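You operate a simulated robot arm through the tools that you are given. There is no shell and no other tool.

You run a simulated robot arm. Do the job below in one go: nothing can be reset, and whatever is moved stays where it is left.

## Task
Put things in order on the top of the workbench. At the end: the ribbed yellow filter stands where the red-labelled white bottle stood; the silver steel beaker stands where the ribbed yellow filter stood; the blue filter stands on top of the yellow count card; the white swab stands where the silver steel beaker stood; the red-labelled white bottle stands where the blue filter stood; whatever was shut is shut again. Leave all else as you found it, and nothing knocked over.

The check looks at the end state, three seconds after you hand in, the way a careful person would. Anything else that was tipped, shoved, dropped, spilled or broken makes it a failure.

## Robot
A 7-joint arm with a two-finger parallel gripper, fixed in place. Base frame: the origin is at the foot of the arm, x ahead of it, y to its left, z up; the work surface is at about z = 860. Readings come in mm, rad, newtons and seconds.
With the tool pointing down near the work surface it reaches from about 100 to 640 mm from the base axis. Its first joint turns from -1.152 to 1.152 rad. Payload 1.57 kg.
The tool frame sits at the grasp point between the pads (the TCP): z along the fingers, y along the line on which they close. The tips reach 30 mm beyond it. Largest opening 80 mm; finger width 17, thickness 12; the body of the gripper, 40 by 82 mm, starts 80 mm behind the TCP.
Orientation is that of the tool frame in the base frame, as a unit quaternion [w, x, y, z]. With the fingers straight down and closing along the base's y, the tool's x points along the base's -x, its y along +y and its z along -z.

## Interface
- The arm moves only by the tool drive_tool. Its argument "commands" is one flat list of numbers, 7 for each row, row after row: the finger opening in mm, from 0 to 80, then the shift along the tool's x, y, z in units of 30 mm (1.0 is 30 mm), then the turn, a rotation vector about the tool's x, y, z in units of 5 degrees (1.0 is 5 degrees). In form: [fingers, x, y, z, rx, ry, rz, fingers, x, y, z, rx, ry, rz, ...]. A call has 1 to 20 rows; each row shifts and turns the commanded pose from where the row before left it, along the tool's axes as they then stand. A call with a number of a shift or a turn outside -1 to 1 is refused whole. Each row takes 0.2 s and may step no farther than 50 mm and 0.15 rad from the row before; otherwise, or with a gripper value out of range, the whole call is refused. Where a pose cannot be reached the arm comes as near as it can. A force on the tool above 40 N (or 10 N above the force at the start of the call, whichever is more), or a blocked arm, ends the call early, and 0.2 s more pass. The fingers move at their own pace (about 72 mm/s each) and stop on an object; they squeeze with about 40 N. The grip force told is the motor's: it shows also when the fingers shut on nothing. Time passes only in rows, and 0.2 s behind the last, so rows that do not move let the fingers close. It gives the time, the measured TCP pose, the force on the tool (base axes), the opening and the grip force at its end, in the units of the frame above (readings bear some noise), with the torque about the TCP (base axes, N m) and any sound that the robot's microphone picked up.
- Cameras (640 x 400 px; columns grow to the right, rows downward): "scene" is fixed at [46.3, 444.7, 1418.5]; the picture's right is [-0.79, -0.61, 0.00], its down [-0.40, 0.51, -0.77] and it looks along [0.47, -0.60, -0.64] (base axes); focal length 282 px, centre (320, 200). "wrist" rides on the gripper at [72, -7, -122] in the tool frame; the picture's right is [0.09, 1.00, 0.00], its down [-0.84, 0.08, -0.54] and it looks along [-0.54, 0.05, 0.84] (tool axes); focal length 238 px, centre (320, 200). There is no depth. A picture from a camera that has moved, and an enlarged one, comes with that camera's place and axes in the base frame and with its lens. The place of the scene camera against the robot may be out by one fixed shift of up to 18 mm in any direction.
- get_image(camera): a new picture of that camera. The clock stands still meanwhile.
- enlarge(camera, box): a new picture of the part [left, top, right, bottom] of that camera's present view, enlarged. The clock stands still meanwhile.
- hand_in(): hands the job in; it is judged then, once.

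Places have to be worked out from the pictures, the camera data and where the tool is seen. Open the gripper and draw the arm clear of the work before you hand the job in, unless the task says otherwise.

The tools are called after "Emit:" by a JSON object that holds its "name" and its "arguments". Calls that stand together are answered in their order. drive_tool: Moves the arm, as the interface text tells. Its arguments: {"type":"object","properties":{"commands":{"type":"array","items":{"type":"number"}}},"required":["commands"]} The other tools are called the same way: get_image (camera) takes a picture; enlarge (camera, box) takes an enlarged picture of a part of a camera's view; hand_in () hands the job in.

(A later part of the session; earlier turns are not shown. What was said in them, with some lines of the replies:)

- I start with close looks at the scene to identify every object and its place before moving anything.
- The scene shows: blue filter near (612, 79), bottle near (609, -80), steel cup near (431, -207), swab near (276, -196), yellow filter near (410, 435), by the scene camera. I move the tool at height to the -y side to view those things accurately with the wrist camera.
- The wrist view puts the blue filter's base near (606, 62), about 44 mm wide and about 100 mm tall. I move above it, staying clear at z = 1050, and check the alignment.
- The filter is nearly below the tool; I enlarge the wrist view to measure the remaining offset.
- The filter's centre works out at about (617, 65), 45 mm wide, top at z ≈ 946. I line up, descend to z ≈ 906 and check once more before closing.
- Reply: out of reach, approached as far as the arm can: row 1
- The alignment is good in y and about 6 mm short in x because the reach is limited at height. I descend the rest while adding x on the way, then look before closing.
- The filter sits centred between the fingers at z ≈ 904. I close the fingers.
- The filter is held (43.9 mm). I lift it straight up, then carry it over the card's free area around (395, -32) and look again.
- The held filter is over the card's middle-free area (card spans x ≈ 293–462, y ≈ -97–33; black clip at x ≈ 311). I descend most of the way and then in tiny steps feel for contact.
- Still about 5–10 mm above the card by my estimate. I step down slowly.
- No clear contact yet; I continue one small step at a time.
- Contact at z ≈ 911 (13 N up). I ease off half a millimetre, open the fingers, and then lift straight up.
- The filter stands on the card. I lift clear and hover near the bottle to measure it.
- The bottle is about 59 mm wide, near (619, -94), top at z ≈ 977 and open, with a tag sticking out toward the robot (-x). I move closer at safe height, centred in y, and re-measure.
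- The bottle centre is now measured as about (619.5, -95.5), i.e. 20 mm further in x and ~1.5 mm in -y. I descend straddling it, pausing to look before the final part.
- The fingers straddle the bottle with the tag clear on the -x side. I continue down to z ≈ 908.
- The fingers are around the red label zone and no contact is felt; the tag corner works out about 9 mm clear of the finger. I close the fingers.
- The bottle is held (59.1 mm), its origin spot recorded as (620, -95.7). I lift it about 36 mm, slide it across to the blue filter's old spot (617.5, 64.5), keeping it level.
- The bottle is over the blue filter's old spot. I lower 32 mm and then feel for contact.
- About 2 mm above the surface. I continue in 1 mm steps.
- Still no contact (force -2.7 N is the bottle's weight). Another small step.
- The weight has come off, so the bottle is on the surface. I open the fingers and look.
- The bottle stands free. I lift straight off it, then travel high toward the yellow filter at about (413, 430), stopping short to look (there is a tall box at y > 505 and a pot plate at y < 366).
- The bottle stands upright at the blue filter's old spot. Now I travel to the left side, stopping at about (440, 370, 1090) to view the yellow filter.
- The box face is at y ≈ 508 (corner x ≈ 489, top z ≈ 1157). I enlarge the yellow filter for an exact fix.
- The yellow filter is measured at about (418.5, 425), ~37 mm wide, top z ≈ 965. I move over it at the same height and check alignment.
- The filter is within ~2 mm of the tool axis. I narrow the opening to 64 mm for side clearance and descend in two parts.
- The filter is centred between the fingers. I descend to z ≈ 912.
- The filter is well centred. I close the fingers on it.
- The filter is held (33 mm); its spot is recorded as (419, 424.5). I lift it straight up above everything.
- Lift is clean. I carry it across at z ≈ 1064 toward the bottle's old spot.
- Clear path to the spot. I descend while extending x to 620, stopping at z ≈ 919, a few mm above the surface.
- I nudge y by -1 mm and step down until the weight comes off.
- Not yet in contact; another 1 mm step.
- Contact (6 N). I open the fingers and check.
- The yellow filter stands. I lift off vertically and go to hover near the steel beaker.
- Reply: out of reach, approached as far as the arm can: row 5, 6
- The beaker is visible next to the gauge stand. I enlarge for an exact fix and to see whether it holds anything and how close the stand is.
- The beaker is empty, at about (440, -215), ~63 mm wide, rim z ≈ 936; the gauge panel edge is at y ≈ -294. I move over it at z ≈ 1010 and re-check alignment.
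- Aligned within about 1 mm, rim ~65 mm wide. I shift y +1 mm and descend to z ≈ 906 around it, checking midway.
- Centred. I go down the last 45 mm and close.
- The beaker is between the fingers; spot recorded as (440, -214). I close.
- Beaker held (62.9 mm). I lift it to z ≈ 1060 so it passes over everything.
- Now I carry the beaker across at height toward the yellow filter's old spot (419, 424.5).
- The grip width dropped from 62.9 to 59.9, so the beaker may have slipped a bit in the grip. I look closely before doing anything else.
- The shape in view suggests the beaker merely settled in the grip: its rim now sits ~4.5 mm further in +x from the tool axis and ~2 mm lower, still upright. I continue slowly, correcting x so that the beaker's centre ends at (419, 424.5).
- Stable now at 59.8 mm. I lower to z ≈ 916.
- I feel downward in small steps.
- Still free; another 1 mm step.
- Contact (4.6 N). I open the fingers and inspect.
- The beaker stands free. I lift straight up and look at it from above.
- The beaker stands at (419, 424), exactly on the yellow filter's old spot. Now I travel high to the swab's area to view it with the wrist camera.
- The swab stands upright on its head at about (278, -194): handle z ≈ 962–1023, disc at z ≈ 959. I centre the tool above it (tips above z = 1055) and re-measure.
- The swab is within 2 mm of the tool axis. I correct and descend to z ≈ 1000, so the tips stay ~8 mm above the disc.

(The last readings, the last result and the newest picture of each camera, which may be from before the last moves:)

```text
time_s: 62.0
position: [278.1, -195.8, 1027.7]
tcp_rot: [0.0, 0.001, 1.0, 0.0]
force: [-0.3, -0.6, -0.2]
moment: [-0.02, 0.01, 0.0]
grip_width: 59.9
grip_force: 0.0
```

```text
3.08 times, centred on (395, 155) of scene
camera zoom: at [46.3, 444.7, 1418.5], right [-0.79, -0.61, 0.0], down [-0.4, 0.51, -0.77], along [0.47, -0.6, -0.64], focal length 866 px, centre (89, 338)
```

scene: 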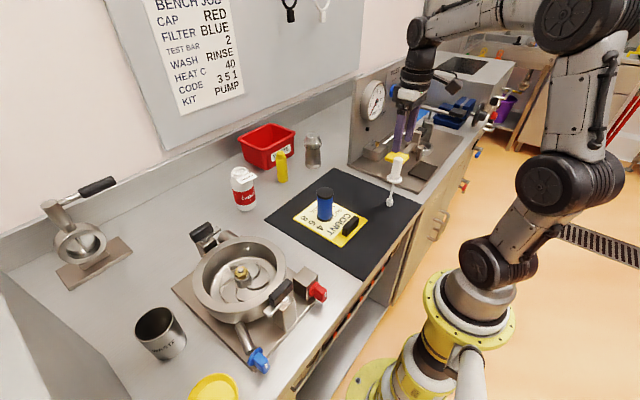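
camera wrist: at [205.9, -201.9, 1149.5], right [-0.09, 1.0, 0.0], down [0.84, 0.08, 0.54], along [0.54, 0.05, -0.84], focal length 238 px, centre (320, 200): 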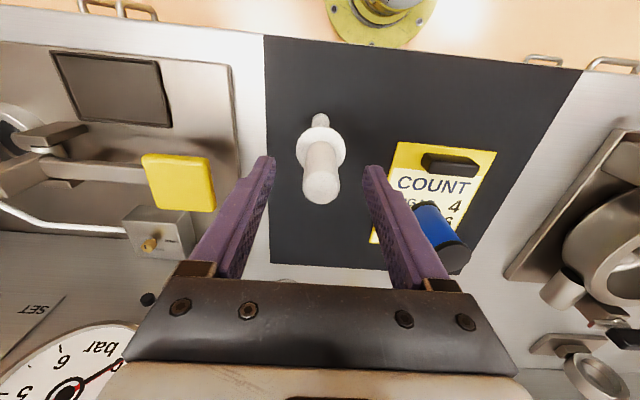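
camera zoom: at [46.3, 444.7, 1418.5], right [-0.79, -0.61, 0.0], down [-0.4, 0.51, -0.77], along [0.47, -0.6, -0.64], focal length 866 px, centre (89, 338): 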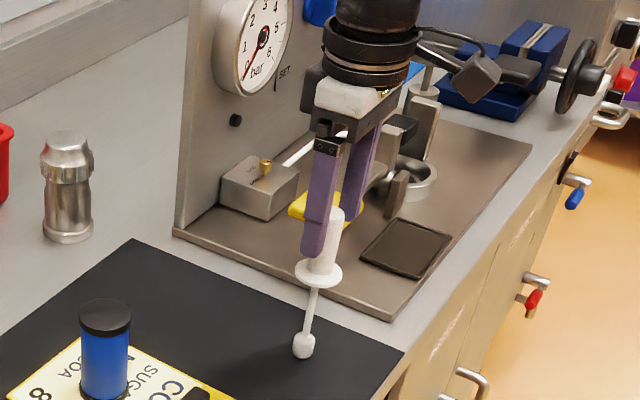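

Centred. I descend the last 27 mm and close gently on the handle.

Emit:
{"name": "drive_tool", "arguments": {"commands": [60, 0, 0, 0.45, 0, 0, 0, 60, 0, 0, 0.45, 0, 0, 0]}}

Emit:
{"name": "get_image", "arguments": {"camera": "wrist"}}

Emit:
{"name": "enlarge", "arguments": {"camera": "scene", "box": [360, 120, 430, 220]}}

```text
time_s: 62.6
position: [277.7, -195.2, 1001.4]
tcp_rot: [0.0, 0.0, 1.0, 0.0]
force: [-0.1, -0.8, 0.1]
moment: [0.0, -0.01, 0.01]
grip_width: 59.9
grip_force: 0.1
```

```text
taken
camera wrist: at [205.9, -201.8, 1122.1], right [-0.09, 1.0, 0.0], down [0.84, 0.08, 0.54], along [0.54, 0.05, -0.84], focal length 238 px, centre (320, 200)
```

wrist: 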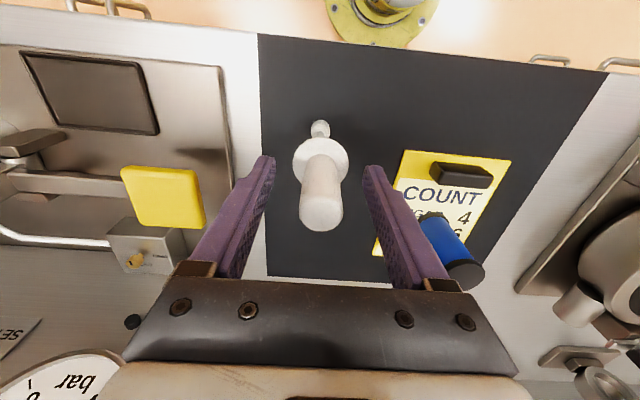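

```text
4.00 times, centred on (395, 170) of scene
camera zoom: at [46.3, 444.7, 1418.5], right [-0.79, -0.61, 0.0], down [-0.4, 0.51, -0.77], along [0.47, -0.6, -0.64], focal length 1126 px, centre (20, 320)
```

zoom: 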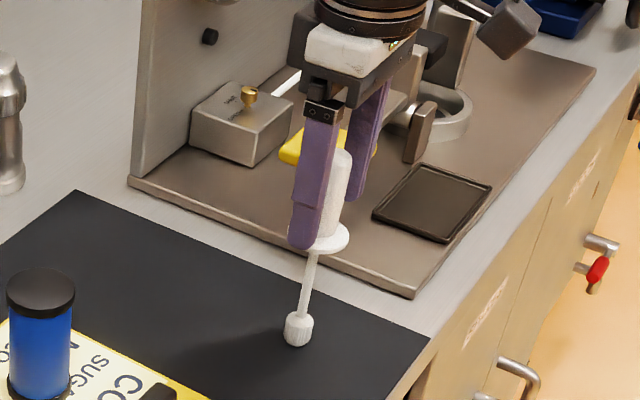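

Tips are above the disc and around the handle. I close.

Emit:
{"name": "drive_tool", "arguments": {"commands": [34, 0, 0, 0, 0, 0, 0, 28, 0, 0, 0, 0, 0, 0, 15, 0, 0, 0, 0, 0, 0, 15, 0, 0, 0, 0, 0, 0]}}

Emit:
{"name": "get_image", "arguments": {"camera": "wrist"}}

Emit:
{"name": "enlarge", "arguments": {"camera": "scene", "box": [360, 120, 430, 220]}}

```text
time_s: 63.6
position: [278.5, -196.0, 1002.1]
tcp_rot: [0.0, 0.0, 1.0, 0.001]
force: [0.3, -0.8, 2.0]
moment: [-0.39, 0.02, -0.01]
grip_width: 22.3
grip_force: 34.8
```

```text
taken
camera wrist: at [205.9, -201.8, 1122.5], right [-0.09, 1.0, 0.0], down [0.84, 0.08, 0.54], along [0.54, 0.05, -0.84], focal length 238 px, centre (320, 200)
```

wrist: 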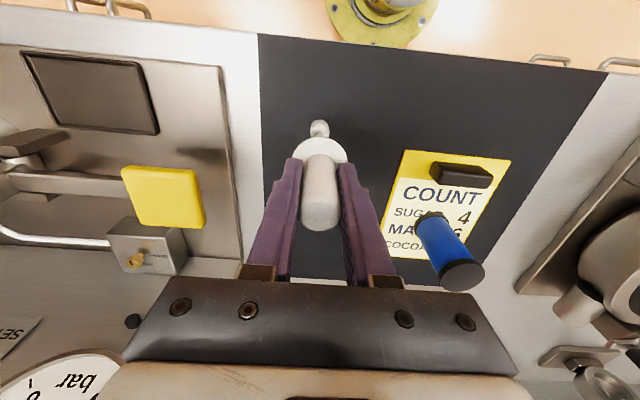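

```text
4.00 times, centred on (395, 170) of scene
camera zoom: at [46.3, 444.7, 1418.5], right [-0.79, -0.61, 0.0], down [-0.4, 0.51, -0.77], along [0.47, -0.6, -0.64], focal length 1126 px, centre (20, 320)
```

zoom: 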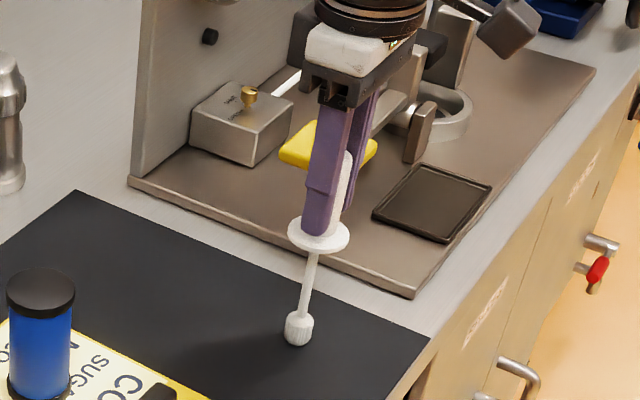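

The handle is gripped (22.3 mm). I lift 35 mm and check how the swab hangs.

Emit:
{"name": "drive_tool", "arguments": {"commands": [15, 0, 0, 0, 0, 0, 0, 15, 0, 0, -0.3, 0, 0, 0, 15, 0, 0, -0.5, 0, 0, 0, 15, 0, 0, -0.4, 0, 0, 0, 15, 0, 0, 0, 0, 0, 0]}}

Emit:
{"name": "get_image", "arguments": {"camera": "wrist"}}

Emit:
{"name": "enlarge", "arguments": {"camera": "scene", "box": [360, 110, 430, 220]}}

```text
time_s: 64.8
position: [277.3, -195.3, 1037.6]
tcp_rot: [0.0, -0.001, 1.0, -0.001]
force: [-0.1, 1.2, -0.1]
moment: [0.02, 0.01, -0.03]
grip_width: 21.6
grip_force: 34.7
```

```text
taken
camera wrist: at [205.8, -201.9, 1158.6], right [-0.09, 1.0, 0.0], down [0.84, 0.08, 0.54], along [0.54, 0.05, -0.84], focal length 238 px, centre (320, 200)
```

wrist: 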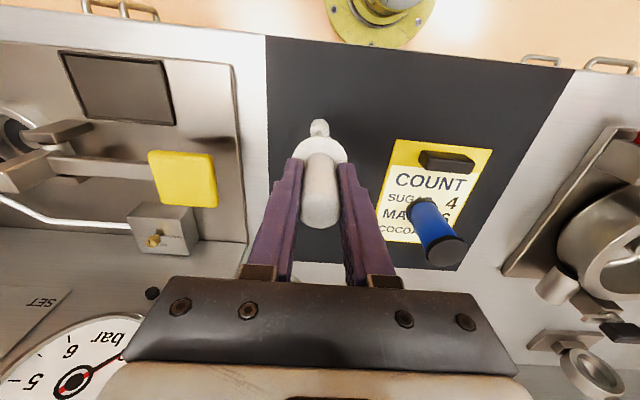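

```text
3.64 times, centred on (395, 165) of scene
camera zoom: at [46.3, 444.7, 1418.5], right [-0.79, -0.61, 0.0], down [-0.4, 0.51, -0.77], along [0.47, -0.6, -0.64], focal length 1024 px, centre (47, 327)
```

zoom: 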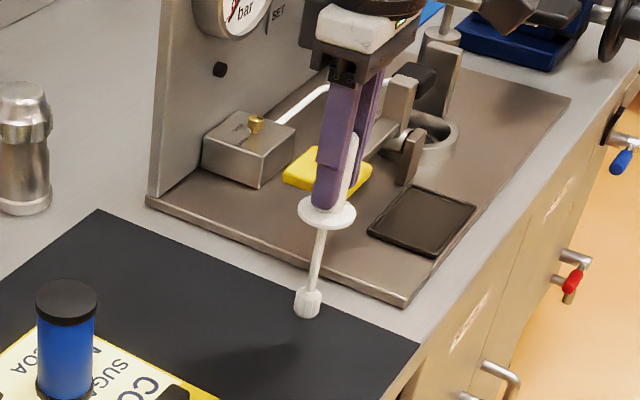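

Emit:
{"name": "enlarge", "arguments": {"camera": "wrist", "box": [260, 100, 380, 240]}}

```text
2.86 times, centred on (320, 170) of wrist
camera zoom: at [205.8, -201.9, 1158.6], right [-0.09, 1.0, 0.0], down [0.84, 0.08, 0.54], along [0.54, 0.05, -0.84], focal length 681 px, centre (320, 286)
```

zoom: 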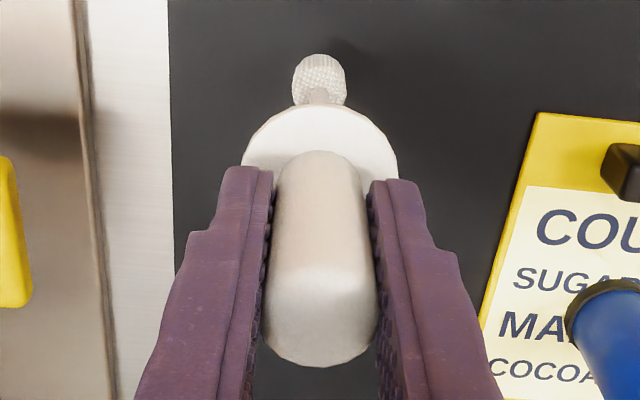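

The swab hangs vertically. I carry it slowly along a clear line to the beaker's old spot (440, -214.7).

Emit:
{"name": "drive_tool", "arguments": {"commands": [15, -0.3, -0.062, 0, 0, 0, 0, 15, -0.5, -0.062, 0, 0, 0, 0, 15, -0.6, -0.062, 0, 0, 0, 0, 15, -0.7, -0.062, 0, 0, 0, 0, 15, -0.7, -0.062, 0, 0, 0, 0, 15, -0.7, -0.062, 0, 0, 0, 0, 15, -0.7, -0.062, 0, 0, 0, 0, 15, -0.6, -0.062, 0, 0, 0, 0, 15, -0.4, -0.062, 0, 0, 0, 0, 15, -0.25, -0.062, 0, 0, 0, 0, 15, 0, 0, 0, 0, 0, 0]}}

Emit:
{"name": "get_image", "arguments": {"camera": "wrist"}}

Emit:
{"name": "enlarge", "arguments": {"camera": "scene", "box": [300, 90, 410, 220]}}

```text
time_s: 67.2
position: [440.8, -213.7, 1038.7]
tcp_rot: [0.0, -0.001, 1.0, -0.001]
force: [0.3, 0.5, -0.7]
moment: [0.0, 0.03, 0.0]
grip_width: 22.0
grip_force: 35.2
```

```text
taken
camera wrist: at [369.3, -220.5, 1158.6], right [-0.09, 1.0, 0.0], down [0.84, 0.08, 0.54], along [0.54, 0.05, -0.84], focal length 238 px, centre (320, 200)
```

wrist: 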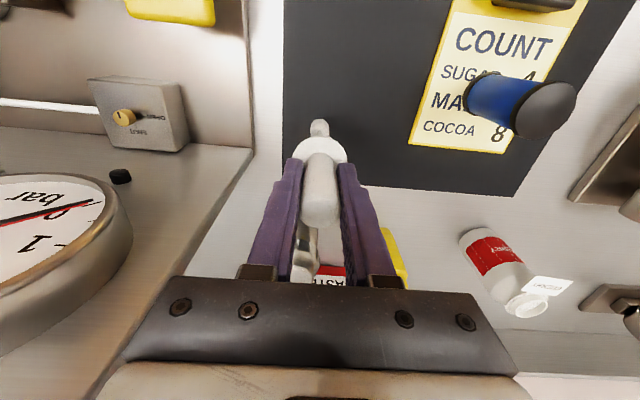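

```text
3.08 times, centred on (355, 155) of scene
camera zoom: at [46.3, 444.7, 1418.5], right [-0.79, -0.61, 0.0], down [-0.4, 0.51, -0.77], along [0.47, -0.6, -0.64], focal length 866 px, centre (212, 338)
```

zoom: 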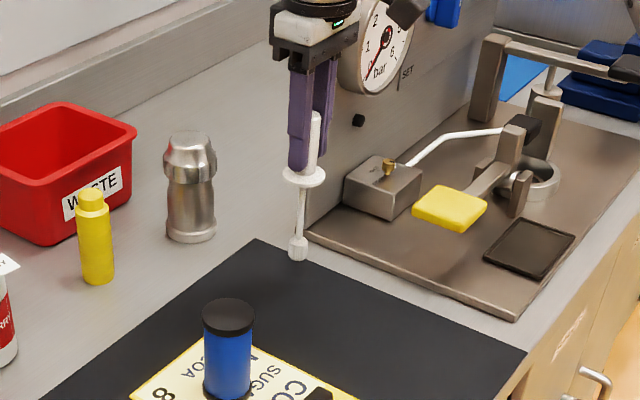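

Over the spot. I lower 30 mm slowly, then feel for contact in small steps.

Emit:
{"name": "drive_tool", "arguments": {"commands": [15, 0, 0, 0.3, 0, 0, 0, 15, 0, 0, 0.4, 0, 0, 0, 15, 0, 0, 0.25, 0, 0, 0, 15, 0, 0, 0.08, 0, 0, 0, 15, 0, 0, 0, 0, 0, 0]}}

```text
time_s: 68.4
position: [440.4, -214.0, 1006.9]
tcp_rot: [0.001, 0.0, 1.0, 0.0]
force: [0.9, 0.1, -0.4]
moment: [0.02, -0.01, 0.03]
grip_width: 22.2
grip_force: 34.8
```

Emit:
{"name": "drive_tool", "arguments": {"commands": [15, 0, 0, 0.06, 0, 0, 0, 15, 0, 0, 0.04, 0, 0, 0]}}

```text
time_s: 69.0
position: [440.0, -214.4, 1005.1]
tcp_rot: [0.0, 0.0, 1.0, 0.0]
force: [-0.2, 0.1, 1.6]
moment: [0.01, 0.02, 0.0]
grip_width: 21.8
grip_force: 34.5
```

Emit:
{"name": "drive_tool", "arguments": {"commands": [15, 0, 0, 0.03, 0, 0, 0]}}

Emit:
{"name": "enlarge", "arguments": {"camera": "scene", "box": [310, 110, 390, 210]}}

```text
time_s: 69.4
position: [441.3, -213.6, 1003.3]
tcp_rot: [0.001, -0.001, 1.0, 0.0]
force: [-2.9, 0.1, 8.0]
moment: [0.12, 0.43, 0.0]
grip_width: 22.0
grip_force: 35.1
```

```text
4.00 times, centred on (350, 160) of scene
camera zoom: at [46.1, 444.8, 1418.4], right [-0.79, -0.61, 0.0], down [-0.4, 0.51, -0.77], along [0.47, -0.6, -0.64], focal length 1126 px, centre (200, 360)
```

zoom: 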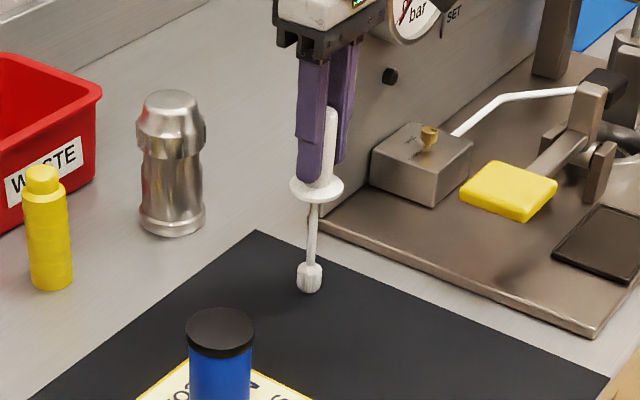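

Contact (8 N, with some sideways strain from pressing). I ease up 0.6 mm to take the strain off before releasing.

Emit:
{"name": "drive_tool", "arguments": {"commands": [15, 0, 0, -0.02, 0, 0, 0, 15, 0, 0, 0, 0, 0, 0]}}

Emit:
{"name": "enlarge", "arguments": {"camera": "wrist", "box": [260, 100, 380, 240]}}

```text
time_s: 70.0
position: [441.7, -215.0, 1003.5]
tcp_rot: [0.001, 0.0, 1.0, 0.0]
force: [-1.1, 0.1, 6.9]
moment: [0.11, 0.19, 0.0]
grip_width: 21.6
grip_force: 34.9
```

```text
2.86 times, centred on (320, 170) of wrist
camera zoom: at [369.0, -220.8, 1124.6], right [-0.09, 1.0, 0.0], down [0.84, 0.08, 0.54], along [0.54, 0.05, -0.84], focal length 681 px, centre (320, 286)
```

zoom: 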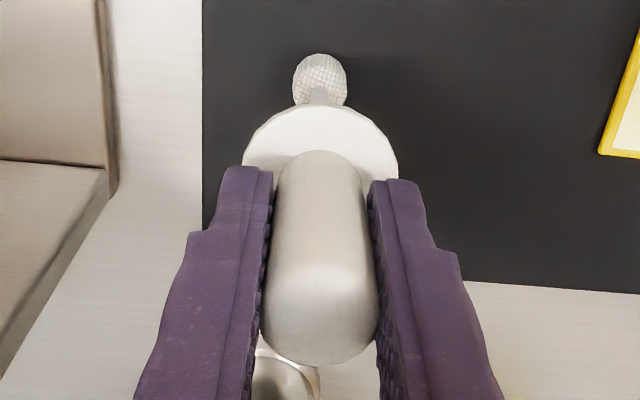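

Still 6.9 N; I ease up a bit more.

Emit:
{"name": "drive_tool", "arguments": {"commands": [15, 0, 0, -0.02, 0, 0, 0, 15, 0, 0, 0, 0, 0, 0]}}

```text
time_s: 70.6
position: [441.6, -215.0, 1004.6]
tcp_rot: [0.001, 0.0, 1.0, 0.0]
force: [0.3, 1.0, 3.6]
moment: [0.1, -0.17, 0.02]
grip_width: 21.8
grip_force: 34.7
```

The load is down to 3.6 N; I ease off another half millimetre so the swab is barely touching when released.

Emit:
{"name": "drive_tool", "arguments": {"commands": [15, 0, 0, -0.015, 0, 0, 0, 15, 0, 0, 0, 0, 0, 0]}}

```text
time_s: 71.2
position: [441.0, -215.4, 1004.7]
tcp_rot: [-0.001, 0.0, 1.0, 0.0]
force: [1.8, 0.5, 1.0]
moment: [-0.01, -0.15, -0.01]
grip_width: 21.9
grip_force: 34.7
```

Emit:
{"name": "drive_tool", "arguments": {"commands": [15, 0, 0, -0.015, 0, 0, 0, 15, 0, 0, 0, 0, 0, 0]}}

```text
time_s: 71.8
position: [440.6, -214.0, 1004.2]
tcp_rot: [0.0, 0.0, 1.0, -0.001]
force: [-1.0, -0.6, -0.4]
moment: [-0.02, 0.0, 0.03]
grip_width: 21.6
grip_force: 34.6
```

The swab is now unloaded and less than half a millimetre above the mat. I open the fingers gradually.

Emit:
{"name": "drive_tool", "arguments": {"commands": [22.5, 0, 0, 0, 0, 0, 0, 23.5, 0, 0, 0, 0, 0, 0, 25, 0, 0, 0, 0, 0, 0, 28, 0, 0, 0, 0, 0, 0, 36, 0, 0, 0, 0, 0, 0, 60, 0, 0, 0, 0, 0, 0, 60, 0, 0, 0, 0, 0, 0]}}

Emit:
{"name": "get_image", "arguments": {"camera": "wrist"}}

Emit:
{"name": "enlarge", "arguments": {"camera": "scene", "box": [310, 110, 390, 210]}}

```text
time_s: 73.4
position: [440.8, -214.0, 1005.0]
tcp_rot: [-0.001, 0.0, 1.0, 0.0]
force: [-0.5, 1.5, -0.2]
moment: [0.0, -0.01, 0.01]
grip_width: 60.1
grip_force: 0.1
```

```text
taken
camera wrist: at [369.2, -220.8, 1125.7], right [-0.09, 1.0, 0.0], down [0.84, 0.08, 0.54], along [0.54, 0.05, -0.84], focal length 238 px, centre (320, 200)
```

wrist: 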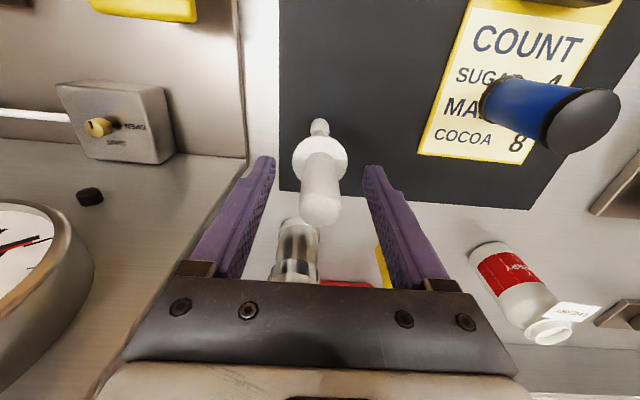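

```text
4.00 times, centred on (350, 160) of scene
camera zoom: at [46.3, 444.7, 1418.5], right [-0.79, -0.61, 0.0], down [-0.4, 0.51, -0.77], along [0.47, -0.6, -0.64], focal length 1126 px, centre (200, 360)
```

zoom: 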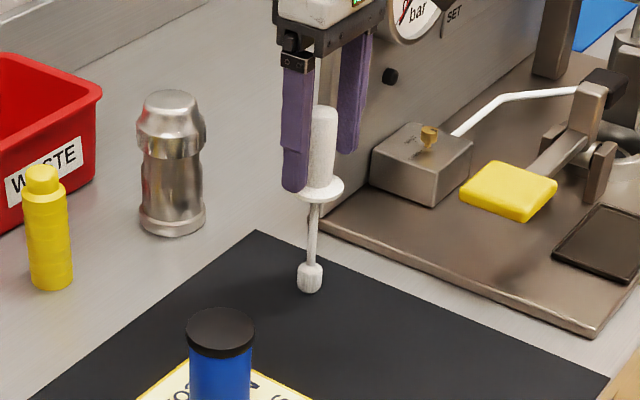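

The swab stands on its own. I lift straight up off it.

Emit:
{"name": "drive_tool", "arguments": {"commands": [60, 0, 0, -0.4, 0, 0, 0, 60, 0, 0, -0.7, 0, 0, 0, 60, 0, 0, -0.9, 0, 0, 0, 60, 0, 0, -0.9, 0, 0, 0, 60, 0, 0, -0.9, 0, 0, 0, 60, 0, 0, -0.9, 0, 0, 0]}}

Emit:
{"name": "get_image", "arguments": {"camera": "wrist"}}

Emit:
{"name": "get_image", "arguments": {"camera": "scene"}}

```text
time_s: 74.8
position: [440.9, -215.7, 1147.1]
tcp_rot: [-0.001, 0.0, 1.0, 0.0]
force: [-0.2, 0.4, -0.5]
moment: [0.02, 0.02, 0.01]
grip_width: 59.8
grip_force: 0.1
```

```text
taken
camera wrist: at [368.9, -221.5, 1267.3], right [-0.09, 1.0, 0.0], down [0.84, 0.08, 0.54], along [0.54, 0.05, -0.84], focal length 238 px, centre (320, 200)
```

wrist: 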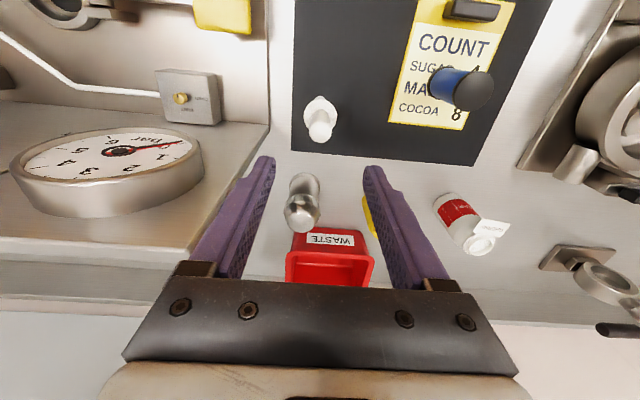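

```text
taken
```

scene: 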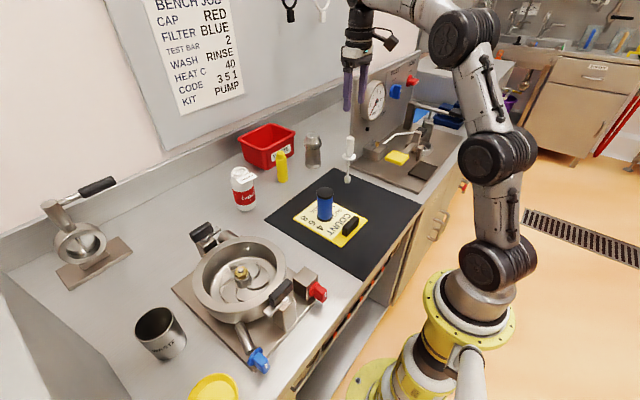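

Everything is placed. I move the arm back to its start area, fingers open, and verify the whole scene.

Emit:
{"name": "drive_tool", "arguments": {"commands": [80, 0, 0.97, 0, 0, 0, 0, 80, 0, 0.97, 0, 0, 0, 0, 80, 0, 0.97, 0, 0, 0, 0, 80, 0, 0.97, 0, 0, 0, 0, 80, 0, 0.97, 0, 0, 0, 0, 80, 0, 0.97, 0, 0, 0, 0, 80, 0, 0.97, 0, 0, 0, 0, 80, 0, 0.97, 0, 0, 0, 0, 80, 0, 0.97, 0, 0, 0, 0, 80, 0, 0.97, 0, 0, 0, 0, 80, 0, 0.97, 0, 0, 0, 0, 80, 0, 0.97, 0, 0, 0, 0, 80, 0, 0.97, 0, 0, 0, 0, 80, 0, 0.97, 0, 0, 0, 0]}}

Emit:
{"name": "get_image", "arguments": {"camera": "wrist"}}

Emit:
{"name": "get_image", "arguments": {"camera": "scene"}}

Emit:
{"name": "enlarge", "arguments": {"camera": "scene", "box": [220, 110, 440, 250]}}

Emit:
{"name": "enlarge", "arguments": {"camera": "scene", "box": [120, 220, 340, 400]}}

```text
time_s: 77.8
position: [440.7, 194.7, 1146.7]
tcp_rot: [0.0, 0.0, 1.0, 0.0]
force: [-0.8, 0.6, -0.5]
moment: [0.0, -0.05, 0.01]
grip_width: 79.7
grip_force: 0.0
```

```text
taken
camera wrist: at [368.9, 187.3, 1267.2], right [-0.09, 1.0, 0.0], down [0.84, 0.08, 0.54], along [0.54, 0.05, -0.84], focal length 238 px, centre (320, 200)
```

wrist: 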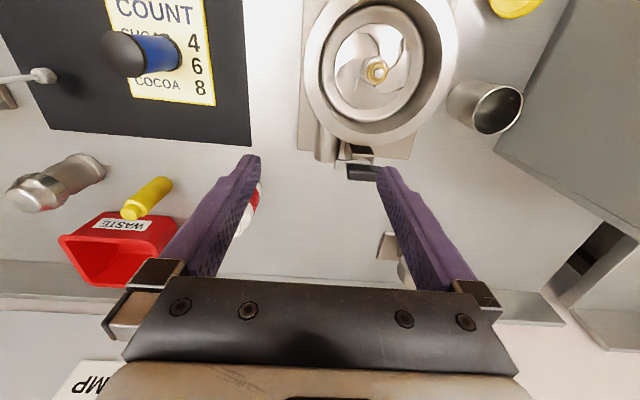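

```text
taken
```

scene: 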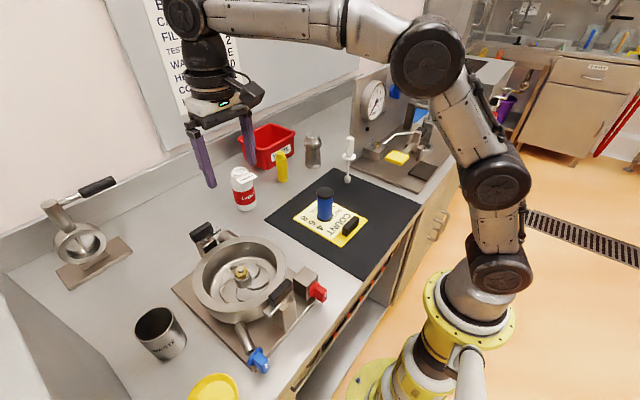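

```text
2.86 times, centred on (330, 180) of scene
camera zoom: at [46.3, 444.7, 1418.4], right [-0.79, -0.61, 0.0], down [-0.4, 0.51, -0.77], along [0.47, -0.6, -0.64], focal length 804 px, centre (291, 257)
```

zoom: 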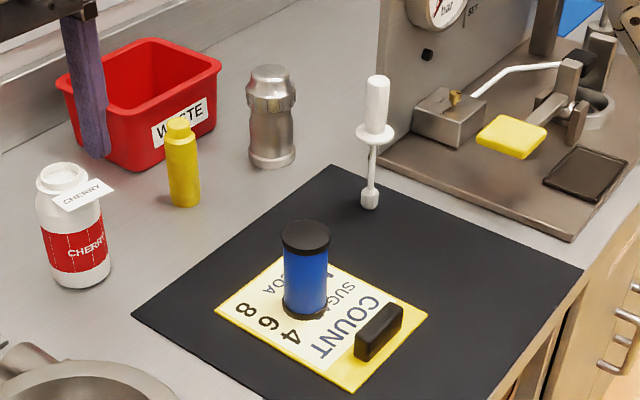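

```text
2.22 times, centred on (230, 310) of scene
camera zoom: at [46.3, 444.7, 1418.4], right [-0.79, -0.61, 0.0], down [-0.4, 0.51, -0.77], along [0.47, -0.6, -0.64], focal length 626 px, centre (520, -44)
```

zoom: 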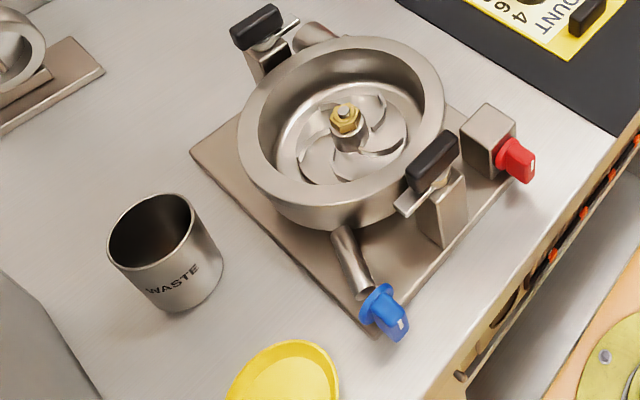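

All checks match: the bottle is where the blue filter was, the yellow filter is at the bottle's old spot, and the beaker is at the yellow filter's old spot. The swab stands at the beaker's old spot, the blue filter stands on the card, and nothing else has moved. The gripper is open and the arm is clear, so I hand in.

Emit:
{"name": "hand_in", "arguments": {}}

```text
The job is handed in.
```

All five items are in their new places and the job is handed in. I don't have the check's result.

| Item | Where it stands now |
|---|---|
| Blue filter | On top of the yellow count card, clear of the black block |
| Red-labelled white bottle | Where the blue filter stood |
| Ribbed yellow filter | Where the bottle stood |
| Silver steel beaker (marked WASTE) | Where the yellow filter stood |
| White swab | Upright where the beaker stood |

In the last pictures, all five stood upright, within a few millimetres of their target spots as far as I could measure. The card and the other things I could see had not moved. I opened nothing, so nothing needed shutting again.

The beaker settled a few millimetres in the gripper while I carried it. I corrected for that when setting it down.

The gripper is open and the arm is back near its starting position, clear of the work.
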